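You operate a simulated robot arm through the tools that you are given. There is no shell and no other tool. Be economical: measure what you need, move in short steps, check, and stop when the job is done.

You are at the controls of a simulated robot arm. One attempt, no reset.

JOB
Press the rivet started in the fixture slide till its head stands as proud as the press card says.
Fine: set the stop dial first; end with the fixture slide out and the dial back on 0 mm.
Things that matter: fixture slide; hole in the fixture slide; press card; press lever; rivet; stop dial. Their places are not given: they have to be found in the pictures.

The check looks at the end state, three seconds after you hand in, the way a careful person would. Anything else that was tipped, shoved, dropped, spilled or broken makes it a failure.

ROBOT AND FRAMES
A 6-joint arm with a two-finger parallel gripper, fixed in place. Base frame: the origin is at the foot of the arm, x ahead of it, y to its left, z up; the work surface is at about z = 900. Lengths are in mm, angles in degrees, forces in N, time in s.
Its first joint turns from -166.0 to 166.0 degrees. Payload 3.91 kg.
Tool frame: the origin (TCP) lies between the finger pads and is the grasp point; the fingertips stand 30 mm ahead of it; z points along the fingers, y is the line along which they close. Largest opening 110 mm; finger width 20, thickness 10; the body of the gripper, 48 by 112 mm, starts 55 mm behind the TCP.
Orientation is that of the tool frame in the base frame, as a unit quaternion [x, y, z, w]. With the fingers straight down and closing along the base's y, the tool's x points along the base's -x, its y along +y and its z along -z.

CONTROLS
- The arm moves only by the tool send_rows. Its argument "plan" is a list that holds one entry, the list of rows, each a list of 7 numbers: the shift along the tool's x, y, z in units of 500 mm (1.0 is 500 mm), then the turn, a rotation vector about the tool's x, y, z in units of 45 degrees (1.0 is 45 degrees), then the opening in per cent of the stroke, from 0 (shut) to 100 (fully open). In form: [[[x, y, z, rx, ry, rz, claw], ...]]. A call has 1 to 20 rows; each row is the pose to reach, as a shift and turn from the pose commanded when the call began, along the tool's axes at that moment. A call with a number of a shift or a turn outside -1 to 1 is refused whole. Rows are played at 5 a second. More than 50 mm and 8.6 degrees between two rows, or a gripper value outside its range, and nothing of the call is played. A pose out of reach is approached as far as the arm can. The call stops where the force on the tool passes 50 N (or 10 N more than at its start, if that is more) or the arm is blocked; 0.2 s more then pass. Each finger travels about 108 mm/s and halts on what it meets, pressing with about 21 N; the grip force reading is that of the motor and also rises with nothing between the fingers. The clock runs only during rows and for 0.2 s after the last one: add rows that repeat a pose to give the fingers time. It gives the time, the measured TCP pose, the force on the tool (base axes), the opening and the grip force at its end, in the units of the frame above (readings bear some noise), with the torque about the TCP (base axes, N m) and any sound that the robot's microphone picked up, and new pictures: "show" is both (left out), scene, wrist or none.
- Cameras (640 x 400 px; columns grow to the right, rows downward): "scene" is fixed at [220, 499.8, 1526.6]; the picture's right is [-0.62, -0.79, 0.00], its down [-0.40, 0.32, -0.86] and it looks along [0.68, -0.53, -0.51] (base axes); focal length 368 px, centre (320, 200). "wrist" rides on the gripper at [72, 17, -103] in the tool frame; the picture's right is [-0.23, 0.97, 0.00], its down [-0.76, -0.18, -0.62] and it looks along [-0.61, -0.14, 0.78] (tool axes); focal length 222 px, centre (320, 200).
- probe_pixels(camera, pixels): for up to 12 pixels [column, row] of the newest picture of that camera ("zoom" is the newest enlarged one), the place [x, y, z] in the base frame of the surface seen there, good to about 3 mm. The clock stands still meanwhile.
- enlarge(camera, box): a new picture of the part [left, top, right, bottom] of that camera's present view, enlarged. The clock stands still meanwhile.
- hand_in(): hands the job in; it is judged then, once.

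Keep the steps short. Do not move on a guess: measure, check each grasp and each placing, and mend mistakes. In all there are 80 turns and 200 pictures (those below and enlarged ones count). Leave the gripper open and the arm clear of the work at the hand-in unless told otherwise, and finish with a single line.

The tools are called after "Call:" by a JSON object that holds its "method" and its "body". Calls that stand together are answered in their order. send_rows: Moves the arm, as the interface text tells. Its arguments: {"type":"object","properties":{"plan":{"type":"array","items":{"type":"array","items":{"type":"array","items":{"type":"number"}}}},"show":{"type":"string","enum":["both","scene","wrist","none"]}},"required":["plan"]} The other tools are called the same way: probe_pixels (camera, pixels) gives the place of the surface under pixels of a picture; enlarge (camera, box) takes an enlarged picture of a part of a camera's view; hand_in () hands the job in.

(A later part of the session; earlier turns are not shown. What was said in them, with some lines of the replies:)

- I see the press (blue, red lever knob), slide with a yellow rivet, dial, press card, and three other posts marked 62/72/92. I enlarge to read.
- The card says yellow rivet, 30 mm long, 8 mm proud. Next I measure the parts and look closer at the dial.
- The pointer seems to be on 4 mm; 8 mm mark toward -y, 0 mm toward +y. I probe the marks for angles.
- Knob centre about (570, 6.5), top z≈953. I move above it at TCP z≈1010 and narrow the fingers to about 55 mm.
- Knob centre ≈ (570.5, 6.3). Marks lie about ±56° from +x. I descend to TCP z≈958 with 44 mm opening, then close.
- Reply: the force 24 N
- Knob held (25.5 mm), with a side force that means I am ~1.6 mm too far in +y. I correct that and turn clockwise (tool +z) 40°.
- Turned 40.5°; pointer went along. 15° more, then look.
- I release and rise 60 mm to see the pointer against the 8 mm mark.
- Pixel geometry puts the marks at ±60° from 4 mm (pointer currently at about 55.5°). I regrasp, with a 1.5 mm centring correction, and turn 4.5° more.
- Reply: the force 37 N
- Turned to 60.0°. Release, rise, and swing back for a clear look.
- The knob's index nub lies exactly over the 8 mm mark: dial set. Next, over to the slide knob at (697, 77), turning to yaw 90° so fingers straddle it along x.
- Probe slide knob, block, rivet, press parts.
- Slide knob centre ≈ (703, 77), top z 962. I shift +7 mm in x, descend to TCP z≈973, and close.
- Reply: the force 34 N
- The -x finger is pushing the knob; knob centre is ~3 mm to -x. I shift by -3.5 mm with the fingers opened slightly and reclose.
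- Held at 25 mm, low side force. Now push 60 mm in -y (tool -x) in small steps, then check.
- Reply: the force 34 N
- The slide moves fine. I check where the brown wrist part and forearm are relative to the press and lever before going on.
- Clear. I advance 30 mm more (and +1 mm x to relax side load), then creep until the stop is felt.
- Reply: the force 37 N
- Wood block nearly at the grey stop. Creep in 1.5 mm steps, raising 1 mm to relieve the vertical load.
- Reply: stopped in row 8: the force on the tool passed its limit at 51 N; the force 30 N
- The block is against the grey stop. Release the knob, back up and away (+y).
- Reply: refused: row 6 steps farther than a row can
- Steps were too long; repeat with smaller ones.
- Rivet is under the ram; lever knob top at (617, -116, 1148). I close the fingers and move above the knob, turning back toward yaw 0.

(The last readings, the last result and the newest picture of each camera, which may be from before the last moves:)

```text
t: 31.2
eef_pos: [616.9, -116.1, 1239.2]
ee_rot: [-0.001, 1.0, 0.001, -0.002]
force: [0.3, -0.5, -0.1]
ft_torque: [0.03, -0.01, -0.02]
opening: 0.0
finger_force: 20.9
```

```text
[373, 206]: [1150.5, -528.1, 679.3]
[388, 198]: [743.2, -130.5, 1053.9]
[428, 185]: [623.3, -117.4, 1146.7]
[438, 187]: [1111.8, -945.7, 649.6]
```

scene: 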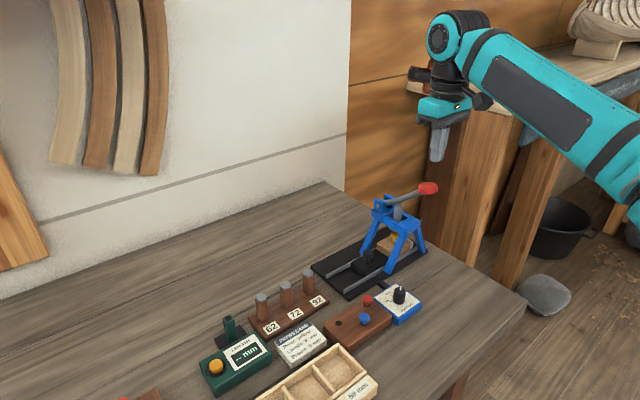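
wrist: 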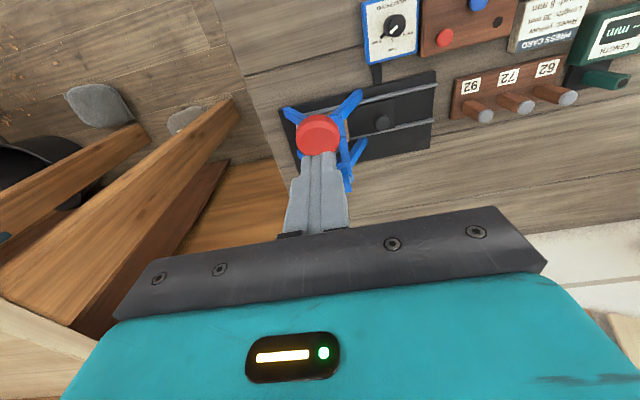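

Fingers are above the red knob. Pivot ≈ (743, 1047), lever radius ≈ 161. I push down along that arc, first to tip z≈1115.

Call:
{"method": "send_rows", "body": {"plan": [[[0, 0, 0.05, 0, 0, 0, 0], [0, 0, 0.1, 0, 0, 0, 0], [0, 0, 0.118, 0, 0, 0, 0], [0.006, 0, 0.13, 0, 0, 0, 0], [0.012, 0, 0.142, 0, 0, 0, 0], [0.018, 0, 0.154, 0, 0, 0, 0], [0.024, 0, 0.166, 0, 0, 0, 0], [0.03, 0, 0.178, 0, 0, 0, 0], [0.035, 0, 0.19, 0, 0, 0, 0]]]}}

Call:
{"method": "enlarge", "body": {"camera": "scene", "box": [350, 150, 470, 270]}}

```text
t: 33.2
eef_pos: [599.6, -114.6, 1141.3]
ee_rot: [0.0, 1.0, 0.0, -0.002]
force: [-2.4, 0.3, 2.2]
ft_torque: [0.01, 0.02, 0.03]
opening: 0.2
finger_force: 21.4
```

scene: 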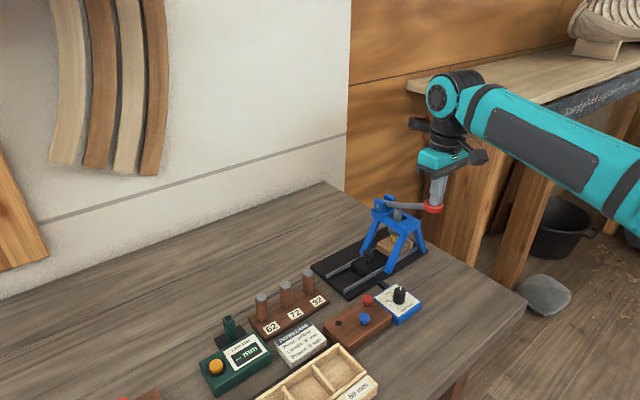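
wrist: 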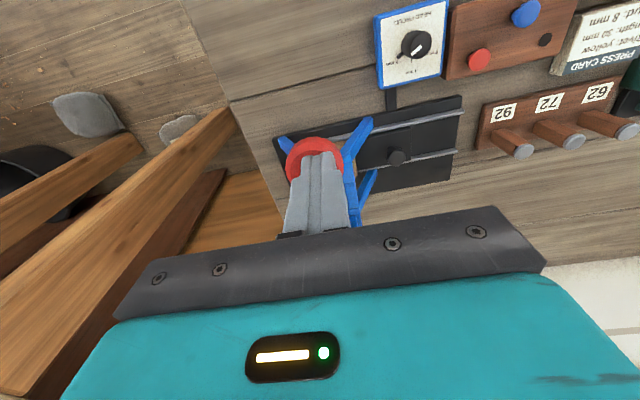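

```text
3.33 times, centred on (410, 210) of scene
```

zoom: 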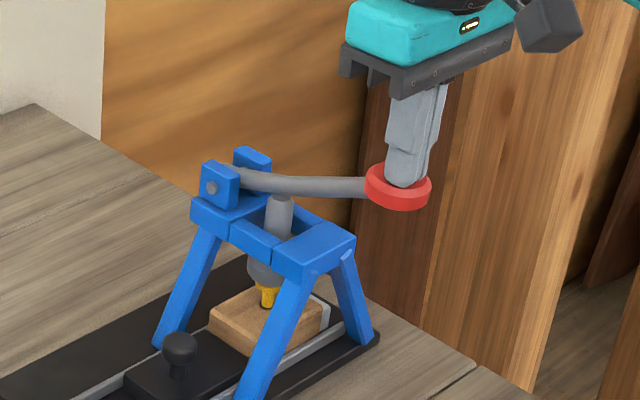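

Works; the ram is close to touching the rivet head. Continue slowly along the arc.

Call:
{"method": "send_rows", "body": {"plan": [[[0.003, 0, 0.008, 0, 0, 0, 0], [0.005, 0, 0.016, 0, 0, 0, 0], [0.008, 0, 0.024, 0, 0, 0, 0], [0.011, 0, 0.032, 0, 0, 0, 0], [0.013, 0, 0.04, 0, 0, 0, 0], [0.015, 0, 0.048, 0, 0, 0, 0], [0.017, 0, 0.056, 0, 0, 0, 0], [0.019, 0, 0.064, 0, 0, 0, 0], [0.021, 0, 0.072, 0, 0, 0, 0], [0.022, 0, 0.08, 0, 0, 0, 0]]]}}

Call:
{"method": "enlarge", "body": {"camera": "scene", "box": [350, 170, 450, 270]}}

```text
t: 35.5
eef_pos: [589.0, -116.0, 1102.7]
ee_rot: [-0.002, 1.0, 0.001, -0.001]
force: [-10.7, 0.4, 6.9]
ft_torque: [0.0, 0.28, -0.01]
opening: 0.2
finger_force: 21.0
```

scene: 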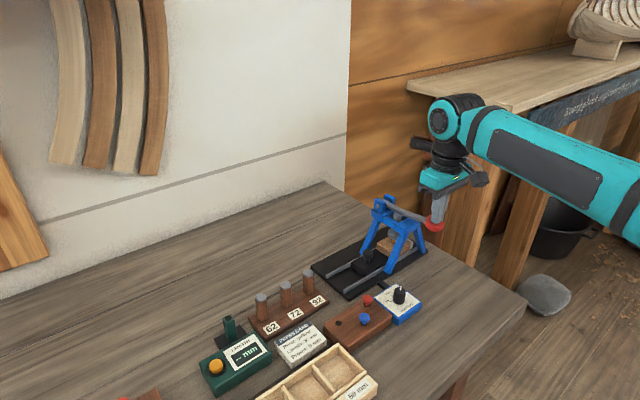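
wrist: 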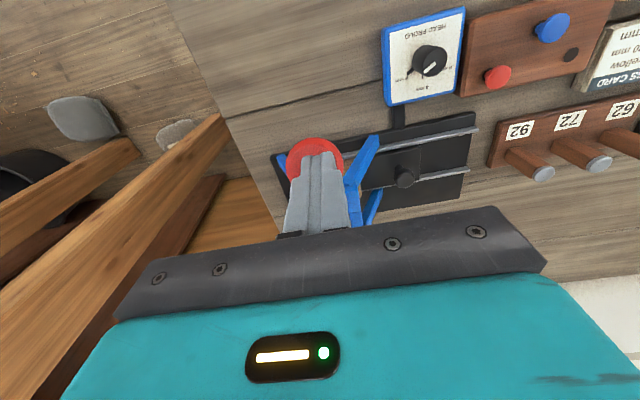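

```text
4.00 times, centred on (400, 220) of scene
```

zoom: 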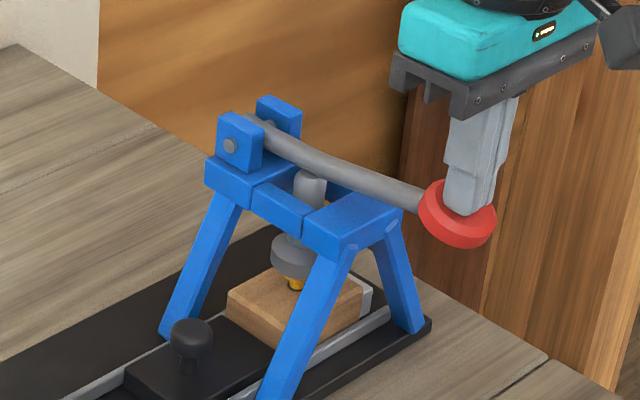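

The rivet is going in. Lever is about horizontal, so continue straight down, slightly back toward +x, until the stop.

Call:
{"method": "send_rows", "body": {"plan": [[[-0.001, 0, 0.006, 0, 0, 0, 0], [-0.002, 0, 0.012, 0, 0, 0, 0], [-0.003, 0, 0.018, 0, 0, 0, 0], [-0.005, 0, 0.024, 0, 0, 0, 0], [-0.007, 0, 0.03, 0, 0, 0, 0], [-0.009, 0, 0.036, 0, 0, 0, 0], [-0.011, 0, 0.042, 0, 0, 0, 0], [-0.013, 0, 0.048, 0, 0, 0, 0]]]}}

Call:
{"method": "enlarge", "body": {"camera": "scene", "box": [350, 170, 450, 270]}}

```text
t: 36.5
eef_pos: [587.8, -115.5, 1095.6]
ee_rot: [0.001, 1.0, -0.002, 0.002]
force: [-19.2, -3.5, 19.0]
ft_torque: [-0.03, 0.4, -0.12]
opening: 0.1
finger_force: 20.6
stopped in row 5: the force on the tool passed its limit at 56 N (the readings are from after the stop); the commanded pose is now the measured one
```

scene: 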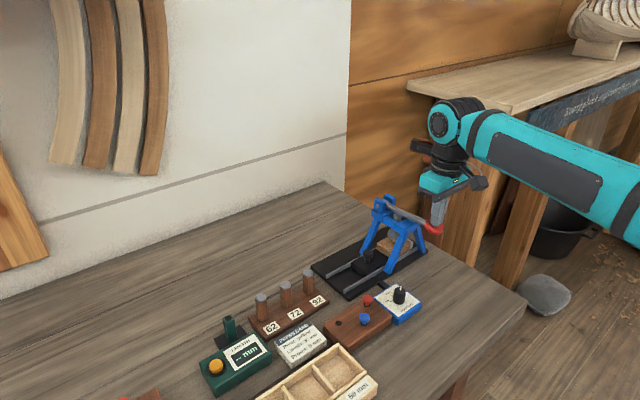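
wrist: 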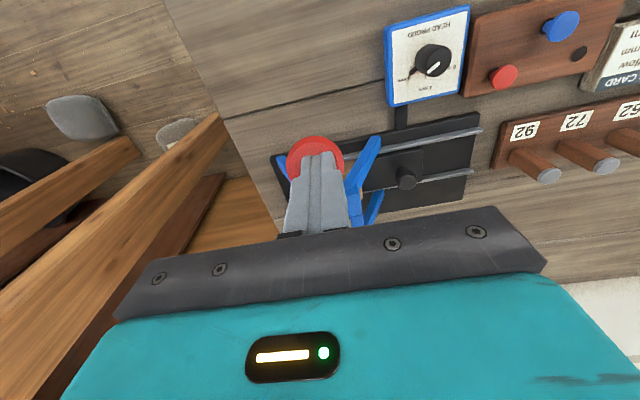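

```text
4.00 times, centred on (400, 220) of scene
```

zoom: 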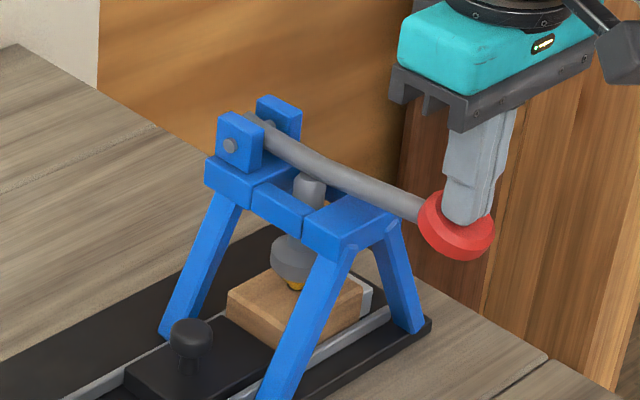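

Force jumped to 56 N — likely the stop. Press once more to confirm it doesn't go further.

Call:
{"method": "send_rows", "body": {"plan": [[[-0.001, 0, 0.003, 0, 0, 0, 0], [-0.002, 0, 0.006, 0, 0, 0, 0], [-0.003, 0, 0.009, 0, 0, 0, 0], [-0.004, 0, 0.012, 0, 0, 0, 0], [-0.005, 0, 0.015, 0, 0, 0, 0]]], "show": "none"}}

Call:
{"method": "enlarge", "body": {"camera": "scene", "box": [370, 215, 410, 265]}}

```text
t: 37.0
eef_pos: [588.5, -114.9, 1095.3]
ee_rot: [0.001, 1.0, -0.002, 0.003]
force: [-19.0, -4.6, 19.1]
ft_torque: [-0.15, 0.38, 0.0]
opening: 0.0
finger_force: 21.2
stopped in row 2: the force on the tool passed its limit at 54 N (the readings are from after the stop); the commanded pose is now the measured one
```

```text
8.00 times, centred on (390, 240) of scene
```

zoom: 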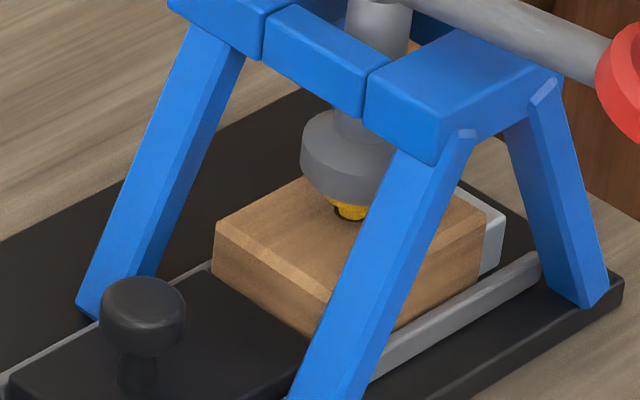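

Firm stop. Now raise the fingers and see whether the lever returns.

Call:
{"method": "send_rows", "body": {"plan": [[[0, 0, -0.04, 0, 0, 0, 0], [0, 0, -0.08, 0, 0, 0, 0], [0, 0, -0.12, 0, 0, 0, 0], [0, 0, -0.18, 0, 0, 0, 0], [0, 0, -0.26, 0, 0, 0, 0], [0, 0, -0.29, 0, 0, 0, 0], [0, 0, -0.29, 0, 0, 0, 0]]]}}

Call:
{"method": "enlarge", "body": {"camera": "scene", "box": [350, 165, 450, 275]}}

```text
t: 38.6
eef_pos: [592.2, -117.6, 1236.2]
ee_rot: [0.001, 1.0, -0.001, 0.003]
force: [-0.4, 0.7, 0.5]
ft_torque: [0.0, 0.01, -0.01]
opening: 0.0
finger_force: 20.6
```

scene: 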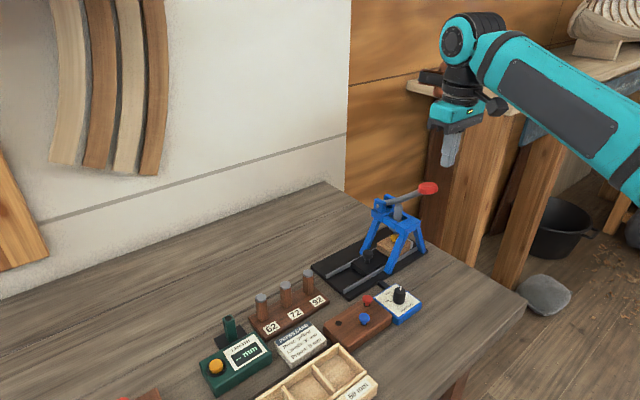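
wrist: 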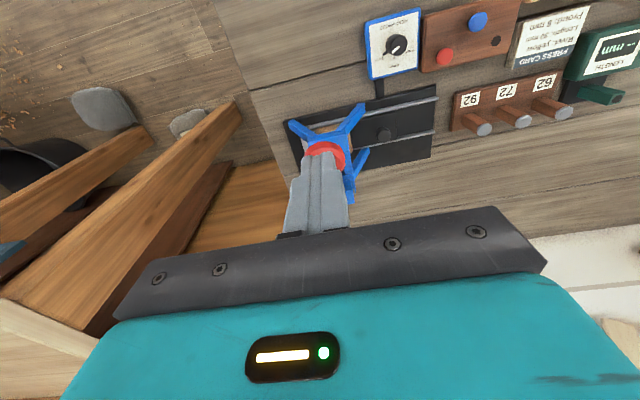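

```text
3.64 times, centred on (400, 220) of scene
```

zoom: 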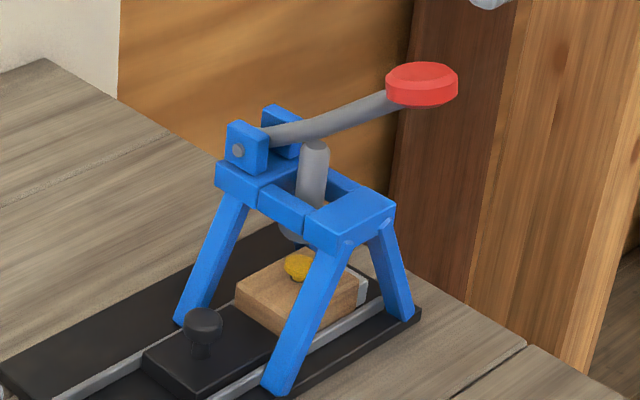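

The lever sprang back up and the rivet head is low. Now go back the same way to the slide knob to pull it out: first to (700, 163, 1215) with yaw 90.

Call:
{"method": "send_rows", "body": {"plan": [[[-0.027, 0.07, 0, 0, 0, 0.13, 0], [-0.054, 0.14, 0, 0, 0, 0.26, 10], [-0.081, 0.21, 0, 0, 0, 0.39, 20], [-0.108, 0.28, 0, 0, 0, 0.52, 30], [-0.135, 0.35, 0, 0, 0, 0.65, 42], [-0.162, 0.42, 0, 0, 0, 0.78, 42], [-0.19, 0.49, 0, 0, 0, 0.91, 42], [-0.217, 0.562, 0.04, 0, 0, 1, 42]]], "show": "none"}}

Call:
{"method": "send_rows", "body": {"plan": [[[0, 0, 0, 0, 0, 0.18, 42], [0, 0, 0, 0, 0, 0.36, 42], [0, 0, 0, 0, 0, 0.54, 42], [0, 0, 0, 0, 0, 0.72, 42], [0, 0, 0, 0, 0, 0.9, 42], [0, 0, 0, 0, 0, 1, 42], [0, 0, 0, 0, 0, 1, 42]]], "show": "wrist"}}

Call:
{"method": "probe_pixels", "body": {"camera": "scene", "pixels": [[366, 255], [362, 253], [371, 253]]}}

```text
t: 40.4
eef_pos: [693.9, 166.2, 1219.6]
ee_rot: [0.383, 0.924, 0.001, 0.003]
force: [-0.4, -0.5, 0.6]
ft_torque: [0.02, -0.04, 0.0]
opening: 46.5
finger_force: 0.1
```

```text
t: 42.0
eef_pos: [698.0, 166.1, 1217.5]
ee_rot: [0.707, 0.707, 0.001, 0.003]
force: [-0.8, -0.6, 0.3]
ft_torque: [-0.03, -0.03, 0.02]
opening: 46.6
finger_force: 0.0
```

wrist: 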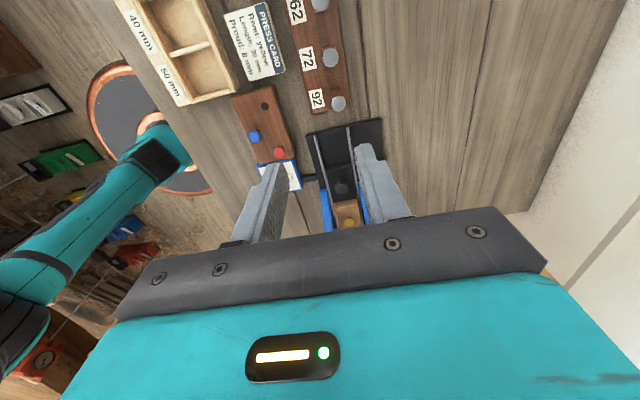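

```text
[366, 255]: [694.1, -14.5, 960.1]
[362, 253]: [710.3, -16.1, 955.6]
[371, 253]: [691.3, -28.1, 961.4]
```

Slide hasn't moved. Retrace down to its knob, then grip.

Call:
{"method": "send_rows", "body": {"plan": [[[-0.05, 0.003, 0.06, 0, 0, 0, 42], [-0.1, 0.003, 0.13, 0, 0, 0, 42], [-0.15, 0.003, 0.2, 0, 0, 0, 42], [-0.21, 0.003, 0.26, 0, 0, 0, 42], [-0.27, 0.003, 0.32, 0, 0, 0, 42], [-0.33, 0.003, 0.38, 0, 0, 0, 42], [-0.379, 0.003, 0.44, 0, 0, 0, 42], [-0.379, 0.003, 0.489, 0, 0, 0, 42], [-0.379, 0.003, 0.489, 0, 0, 0, 28], [-0.379, 0.003, 0.489, 0, 0, 0, 13], [-0.379, 0.003, 0.489, 0, 0, 0, 13], [-0.379, 0.003, 0.489, 0, 0, 0, 13]]], "show": "wrist"}}

```text
t: 44.6
eef_pos: [699.6, -25.0, 974.0]
ee_rot: [0.707, 0.707, 0.002, 0.002]
force: [11.7, -1.5, 3.6]
ft_torque: [-0.08, -0.31, -0.03]
opening: 25.2
finger_force: 45.4
```

wrist: 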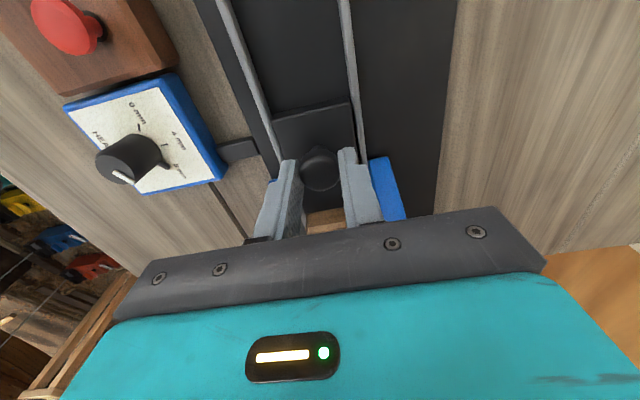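

Gripped. Pull out 102 mm in +y to its starting place.

Call:
{"method": "send_rows", "body": {"plan": [[[0.025, 0, 0, 0, 0, 0, 13], [0.05, 0, 0, 0, 0, 0, 13], [0.075, 0, 0, 0, 0, 0, 13], [0.1, 0, 0, 0, 0, 0, 13], [0.125, 0, 0, 0, 0, 0, 13], [0.15, 0, 0, 0, 0, 0, 13], [0.175, 0, 0, 0, 0, 0, 13], [0.195, 0, 0, 0, 0, 0, 13], [0.204, 0, 0, 0, 0, 0, 13], [0.204, 0, 0, 0, 0, 0, 13]]]}}

Call:
{"method": "enlarge", "body": {"camera": "scene", "box": [310, 190, 430, 300]}}

```text
t: 46.8
eef_pos: [699.7, 77.9, 975.5]
ee_rot: [0.708, 0.706, 0.002, 0.002]
force: [-31.9, -32.5, -20.4]
ft_torque: [-0.81, 0.72, 0.12]
opening: 25.7
finger_force: 44.7
```

scene: 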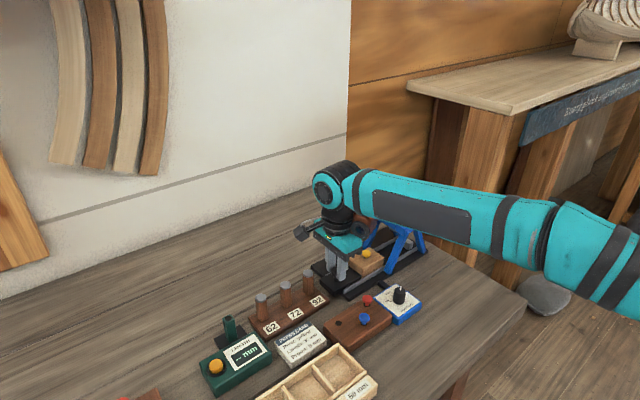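
wrist: 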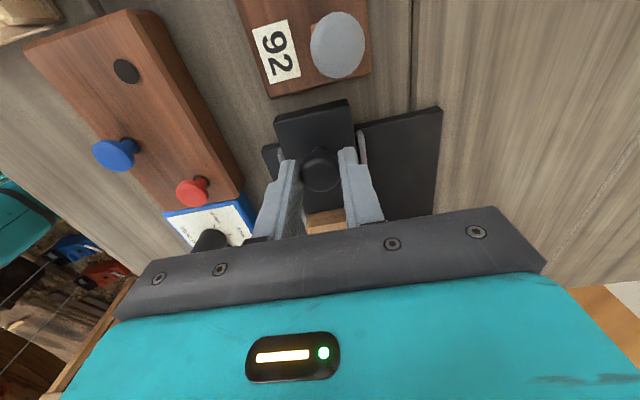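

```text
3.64 times, centred on (370, 245) of scene
```

zoom: 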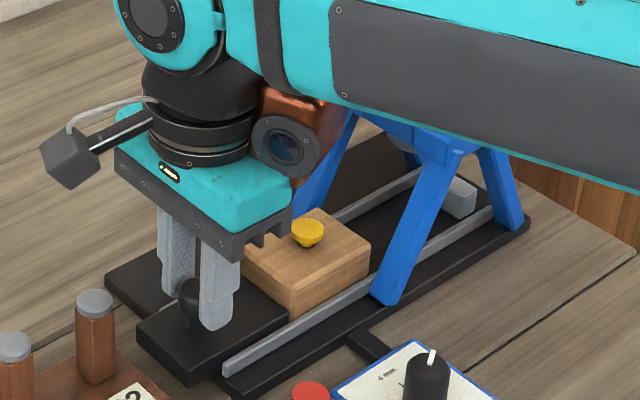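

Slide is out, at its end stop. Release, rise straight up, and inspect the rivet height.

Call:
{"method": "send_rows", "body": {"plan": [[[0, 0, 0, 0, 0, 0, 25], [0, 0, 0, 0, 0, 0, 42], [0, 0, 0, 0, 0, 0, 42], [0, 0, -0.08, 0, 0, 0, 42], [0, 0, -0.17, 0, 0, 0, 42], [0, 0, -0.17, 0, 0, 0, 42]]]}}

Call:
{"method": "enlarge", "body": {"camera": "scene", "box": [340, 235, 400, 285]}}

Call:
{"method": "probe_pixels", "body": {"camera": "zoom", "pixels": [[288, 125], [275, 110], [300, 115], [280, 145], [220, 160], [320, 190], [250, 200], [370, 150], [290, 225]]}}

```text
t: 48.2
eef_pos: [699.7, 77.1, 1059.3]
ee_rot: [0.707, 0.707, 0.001, 0.002]
force: [-0.3, -0.3, -0.3]
ft_torque: [0.04, 0.0, 0.01]
opening: 46.1
finger_force: 0.0
```

scene: 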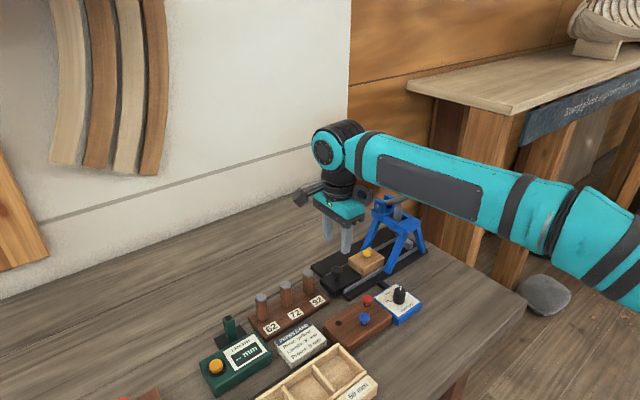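
wrist: 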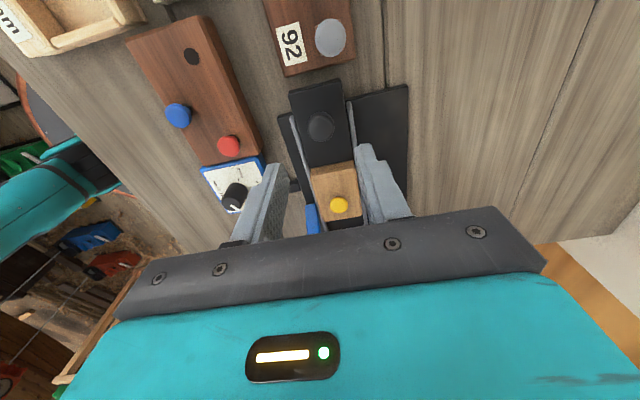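

```text
8.00 times, centred on (370, 260) of scene
```

zoom: 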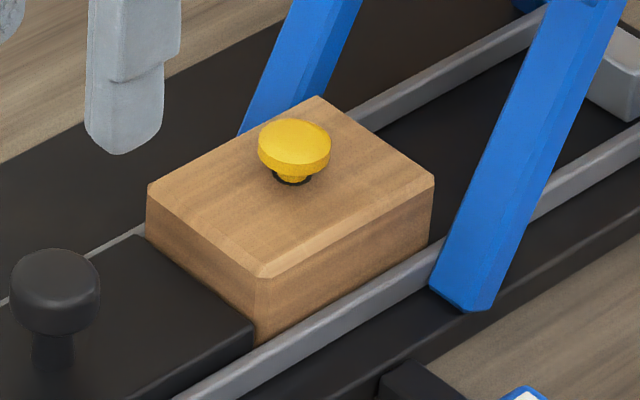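

```text
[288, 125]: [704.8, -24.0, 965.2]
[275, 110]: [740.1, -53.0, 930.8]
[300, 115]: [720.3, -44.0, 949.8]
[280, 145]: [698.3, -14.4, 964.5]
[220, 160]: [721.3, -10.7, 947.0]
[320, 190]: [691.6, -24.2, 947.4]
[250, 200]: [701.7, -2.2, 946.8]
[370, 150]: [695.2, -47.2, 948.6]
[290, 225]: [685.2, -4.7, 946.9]
```

I measure the rivet's stand-off more closely.

Call:
{"method": "enlarge", "body": {"camera": "scene", "box": [355, 242, 381, 266]}}

Call:
{"method": "enlarge", "body": {"camera": "wrist", "box": [300, 155, 380, 235]}}

```text
16.00 times, centred on (368, 254) of scene
```

zoom: 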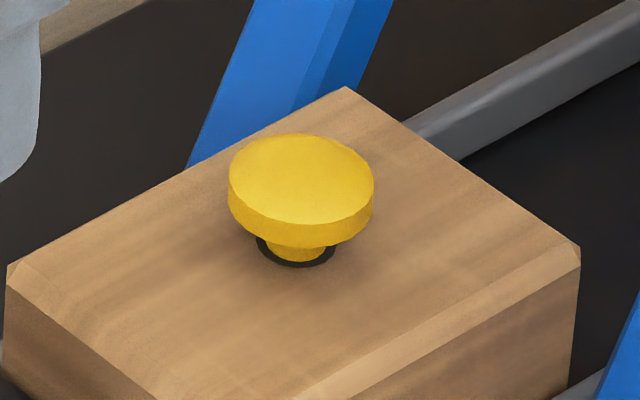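

```text
5.00 times, centred on (340, 195) of wrist
```

zoom: 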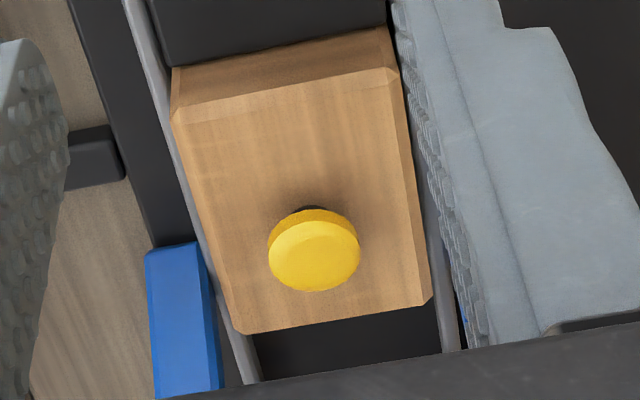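

Stand-off under the head measures ≈8 mm (head ~5 mm thick, top ~12.5 above the block): consistent with the stop. Now back to the dial at (571, 5), yaw 60°, descend and grip.

Call:
{"method": "send_rows", "body": {"plan": [[[-0.036, -0.064, 0, 0, 0, -0.167, 42], [-0.072, -0.129, 0, 0, 0, -0.333, 42], [-0.108, -0.193, 0, 0, 0, -0.5, 42], [-0.144, -0.2574, 0, 0, 0, -0.667, 42], [-0.144, -0.2574, 0, 0, 0, -0.667, 42], [-0.144, -0.2574, 0.08, 0, 0, -0.667, 42], [-0.144, -0.2574, 0.16, 0, 0, -0.667, 42], [-0.144, -0.2574, 0.2026, 0, 0, -0.667, 42], [-0.144, -0.2574, 0.2026, 0, 0, -0.667, 28], [-0.144, -0.2574, 0.2026, 0, 0, -0.667, 15], [-0.144, -0.2574, 0.2026, 0, 0, -0.667, 15], [-0.144, -0.2574, 0.2026, 0, 0, -0.667, 15]]]}}

```text
t: 50.8
eef_pos: [573.8, 2.8, 958.2]
ee_rot: [0.5, 0.866, 0.0, 0.002]
force: [-23.5, -11.9, -8.8]
ft_torque: [-0.27, 0.46, 0.11]
opening: 29.6
finger_force: 13.3
```

scene: 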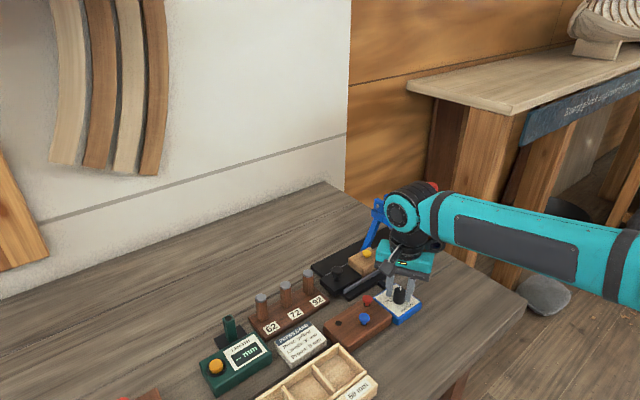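
wrist: 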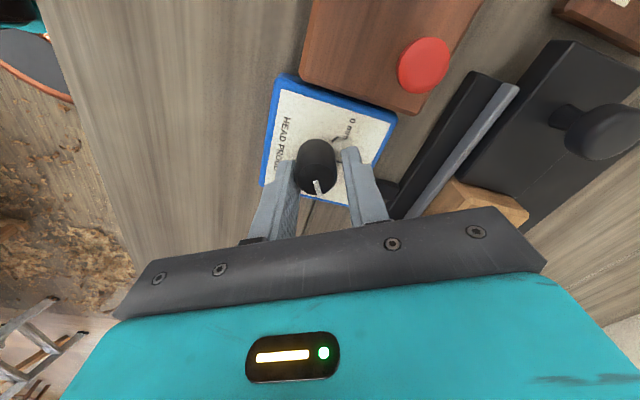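

One finger only; I am ~3 mm off. Reopen, correct, reclose.

Call:
{"method": "send_rows", "body": {"plan": [[[0, 0, 0, 0, 0, 0, 38], [0, 0, 0, 0, 0, 0, 38], [0.0066, -0.006, 0, 0, 0, 0, 38], [0.0066, -0.006, 0, 0, 0, 0, 25], [0.0066, -0.006, 0, 0, 0, 0, 15], [0.0066, -0.006, 0, 0, 0, 0, 15], [0.0066, -0.006, 0, 0, 0, 0, 15]]], "show": "wrist"}}

```text
t: 52.4
eef_pos: [569.8, 6.1, 957.4]
ee_rot: [0.5, 0.866, 0.0, 0.002]
force: [-7.1, -2.7, 3.5]
ft_torque: [-0.14, 0.46, 0.07]
opening: 25.6
finger_force: 44.8
```

wrist: 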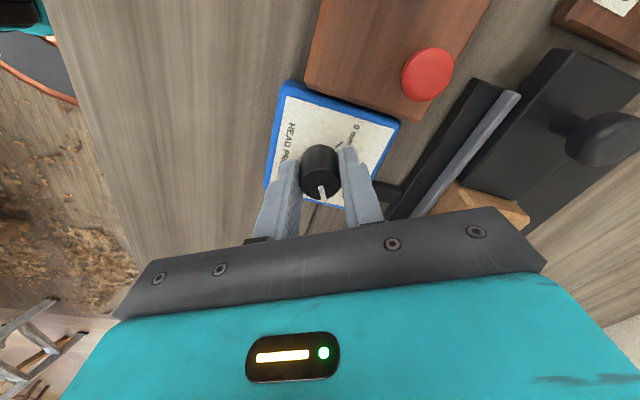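

Good grip, low force. Turn back counter-clockwise in steps: 45°, then check.

Call:
{"method": "send_rows", "body": {"plan": [[[0, 0, 0, 0, 0, -0.17, 15], [0, 0, 0, 0, 0, -0.34, 15], [0, 0, 0, 0, 0, -0.51, 15], [0, 0, 0, 0, 0, -0.68, 15], [0, 0, 0, 0, 0, -0.85, 15], [0, 0, 0, 0, 0, -1, 15], [0, 0, 0, 0, 0, -1, 15]]], "show": "wrist"}}

```text
t: 53.8
eef_pos: [569.6, 5.6, 957.4]
ee_rot: [0.159, 0.987, -0.002, 0.004]
force: [3.0, -47.3, -3.4]
ft_torque: [-0.86, -0.39, -0.14]
opening: 25.4
finger_force: 44.6
stopped in row 6: the force on the tool passed its limit at 52 N (the readings are from after the stop); the commanded pose is now the measured one
```

wrist: 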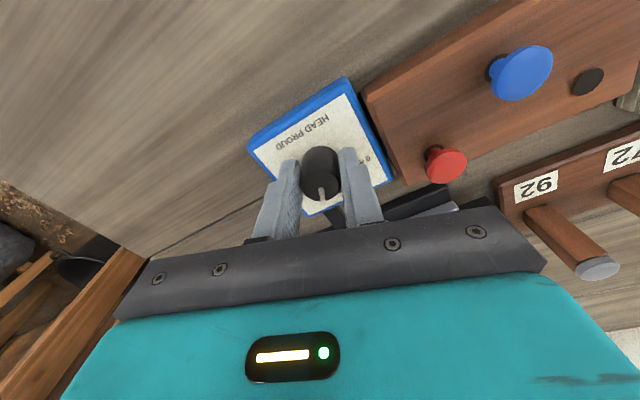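

Side load in -y; I shift 2.5 mm toward -y and go on turning.

Call:
{"method": "send_rows", "body": {"plan": [[[-0.0016, -0.0047, 0, 0, 0, 0, 15], [-0.0016, -0.0047, 0, 0, 0, -0.16, 15], [-0.0016, -0.0047, 0, 0, 0, -0.32, 15], [-0.0016, -0.0047, 0, 0, 0, -0.48, 15], [-0.0016, -0.0047, 0, 0, 0, -0.64, 15], [-0.0016, -0.0047, 0, 0, 0, -0.8, 15], [-0.0016, -0.0047, 0, 0, 0, -0.96, 15], [-0.0016, -0.0047, 0, 0, 0, -0.96, 15]]], "show": "wrist"}}

```text
t: 55.5
eef_pos: [569.3, 5.1, 956.1]
ee_rot: [-0.217, 0.976, -0.002, 0.003]
force: [20.9, -43.4, 13.8]
ft_torque: [0.05, -0.88, -0.13]
opening: 25.4
finger_force: 44.9
```

wrist: 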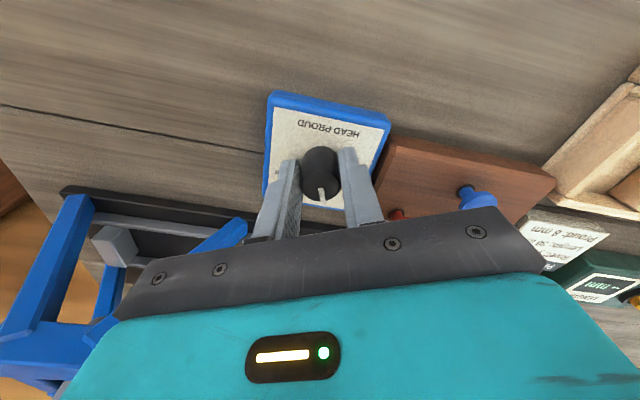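

Call:
{"method": "send_rows", "body": {"plan": [[[0, -0.006, 0, 0, 0, 0, 15], [0, -0.006, 0, 0, 0, -0.16, 15], [0, -0.006, 0, 0, 0, -0.32, 15], [0, -0.006, 0, 0, 0, -0.48, 15], [0, -0.006, 0, 0, 0, -0.64, 15], [0, -0.006, 0, 0, 0, -0.777, 15], [0, -0.006, 0, 0, 0, -0.777, 15]]], "show": "wrist"}}

```text
t: 57.1
eef_pos: [569.4, 3.5, 957.6]
ee_rot: [-0.5, 0.866, -0.003, 0.002]
force: [-8.9, -22.1, -11.3]
ft_torque: [0.44, 0.82, -0.01]
opening: 25.7
finger_force: 45.1
```

wrist: 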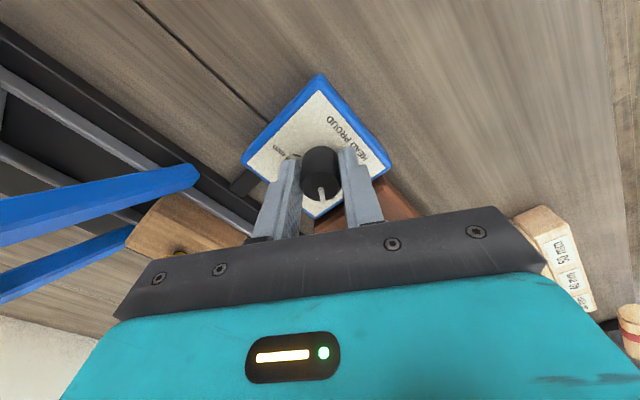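

Now at yaw -60°. Release, rise, and swing back to view the dial from the other side.

Call:
{"method": "send_rows", "body": {"plan": [[[0, 0, 0, 0, 0, 0, 30], [0, 0, 0, 0, 0, 0, 42], [0, 0, 0, 0, 0, 0, 42], [0, 0, -0.07, 0, 0, 0, 42], [0, 0, -0.14, 0, 0, 0, 42], [0, 0, -0.22, 0, 0, 0, 42], [0, 0, -0.22, 0, 0, 0.18, 42], [0, 0, -0.22, 0, 0, 0.36, 42], [0, 0, -0.22, 0, 0, 0.54, 42], [0, 0, -0.22, 0, 0, 0.72, 42], [0, 0, -0.22, 0, 0, 0.9, 42], [0, 0, -0.22, 0, 0, 1, 42]]], "show": "none"}}

Call:
{"method": "send_rows", "body": {"plan": [[[0, 0, 0, 0, 0, 0.18, 42], [0, 0, 0, 0, 0, 0.36, 42], [0, 0, 0, 0, 0, 0.54, 42], [0, 0, 0, 0, 0, 0.72, 42], [0, 0, 0, 0, 0, 0.9, 42], [0, 0, 0, 0, 0, 1, 42], [0, 0, 0, 0, 0, 1, 42]]]}}

Call:
{"method": "enlarge", "body": {"camera": "wrist", "box": [264, 60, 376, 140]}}

Call:
{"method": "enlarge", "body": {"camera": "scene", "box": [370, 275, 430, 325]}}

```text
t: 59.8
eef_pos: [568.5, 4.4, 1067.5]
ee_rot: [-0.129, 0.992, -0.002, 0.003]
force: [-0.2, -0.3, -0.1]
ft_torque: [0.02, -0.04, -0.01]
opening: 46.2
finger_force: 0.1
```

```text
t: 61.4
eef_pos: [569.2, 4.0, 1067.2]
ee_rot: [0.26, 0.966, -0.001, 0.005]
force: [-0.3, 0.0, -0.6]
ft_torque: [-0.01, 0.01, -0.02]
opening: 46.1
finger_force: 0.0
```

scene: 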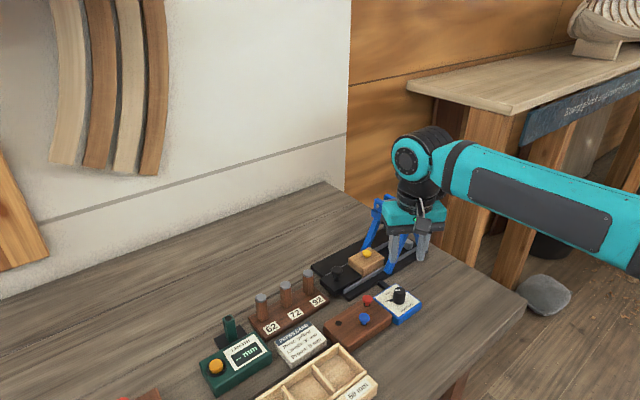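
wrist: 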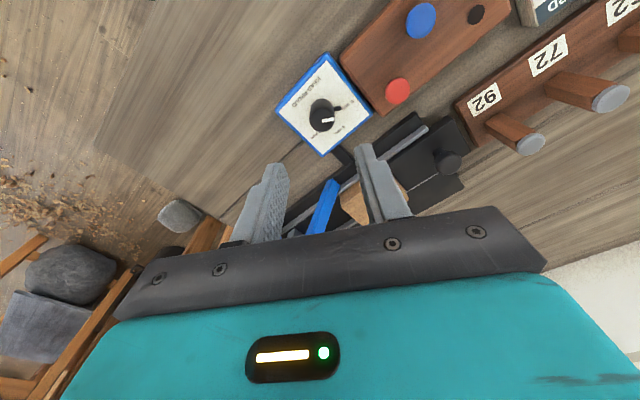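

```text
5.00 times, centred on (320, 100) of wrist
```

zoom: 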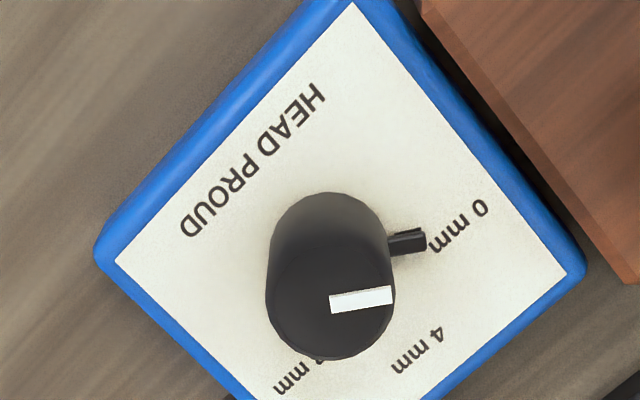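

```text
8.00 times, centred on (400, 300) of scene
```

zoom: 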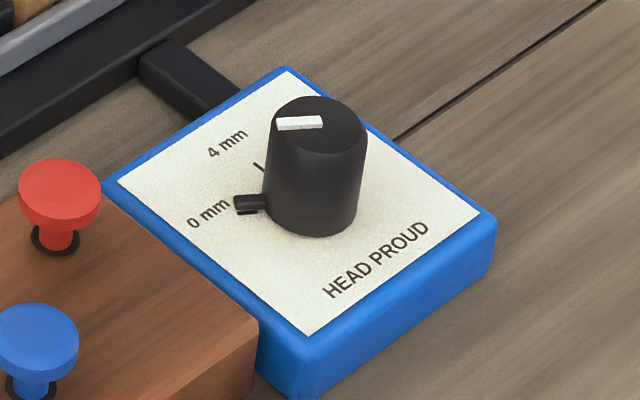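

The nub sits over the 0 mm mark. I raise the arm clear and open the gripper, and take a last look.

Call:
{"method": "send_rows", "body": {"plan": [[[0.02, 0, -0.08, 0, 0, 0, 70], [0.04, 0, -0.16, 0, 0, 0, 100], [0.06, 0, -0.24, 0, 0, 0, 100], [0.08, 0, -0.32, 0, 0, 0, 100], [0.08, 0, -0.4, 0, 0, 0, 100], [0.08, 0, -0.4, 0, 0, 0, 100]]]}}

Call:
{"method": "enlarge", "body": {"camera": "scene", "box": [310, 180, 450, 330]}}

```text
t: 62.8
eef_pos: [531.7, 21.4, 1268.5]
ee_rot: [0.259, 0.966, -0.001, 0.003]
force: [-0.5, 0.8, -0.1]
ft_torque: [-0.01, 0.01, 0.03]
opening: 110.0
finger_force: 0.0
```

scene: 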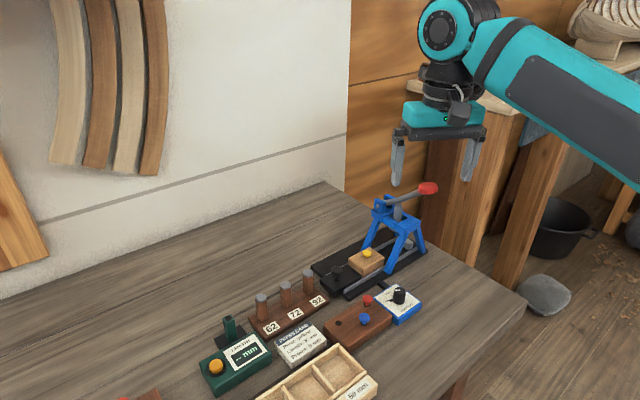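
wrist: 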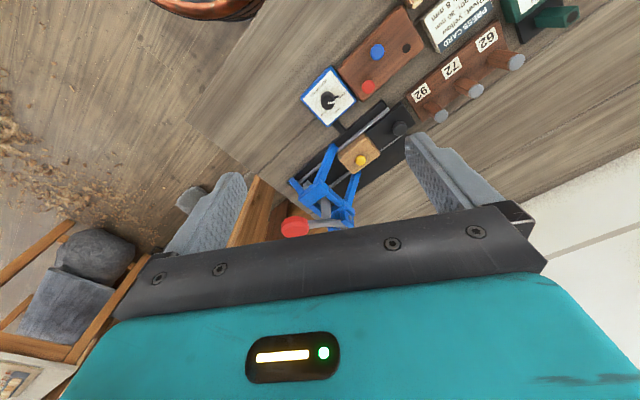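

```text
2.67 times, centred on (380, 255) of scene
```

zoom: 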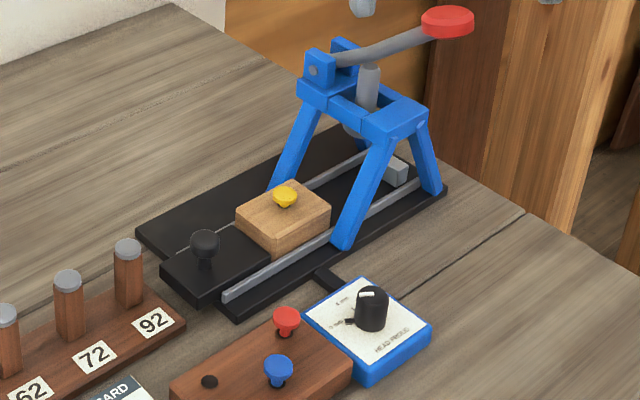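

Rivet pressed, slide out, lever up, dial on 0, nothing else disturbed, arm clear. Handing in.

Call:
{"method": "hand_in", "body": {}}

```text
The job is handed in.
```

I pressed the yellow rivet to the stop with the dial set at 8 mm. It measures roughly 8 mm under the head from the pictures. The slide is out, the dial is back on 0 mm, and the arm is clear with the gripper open.
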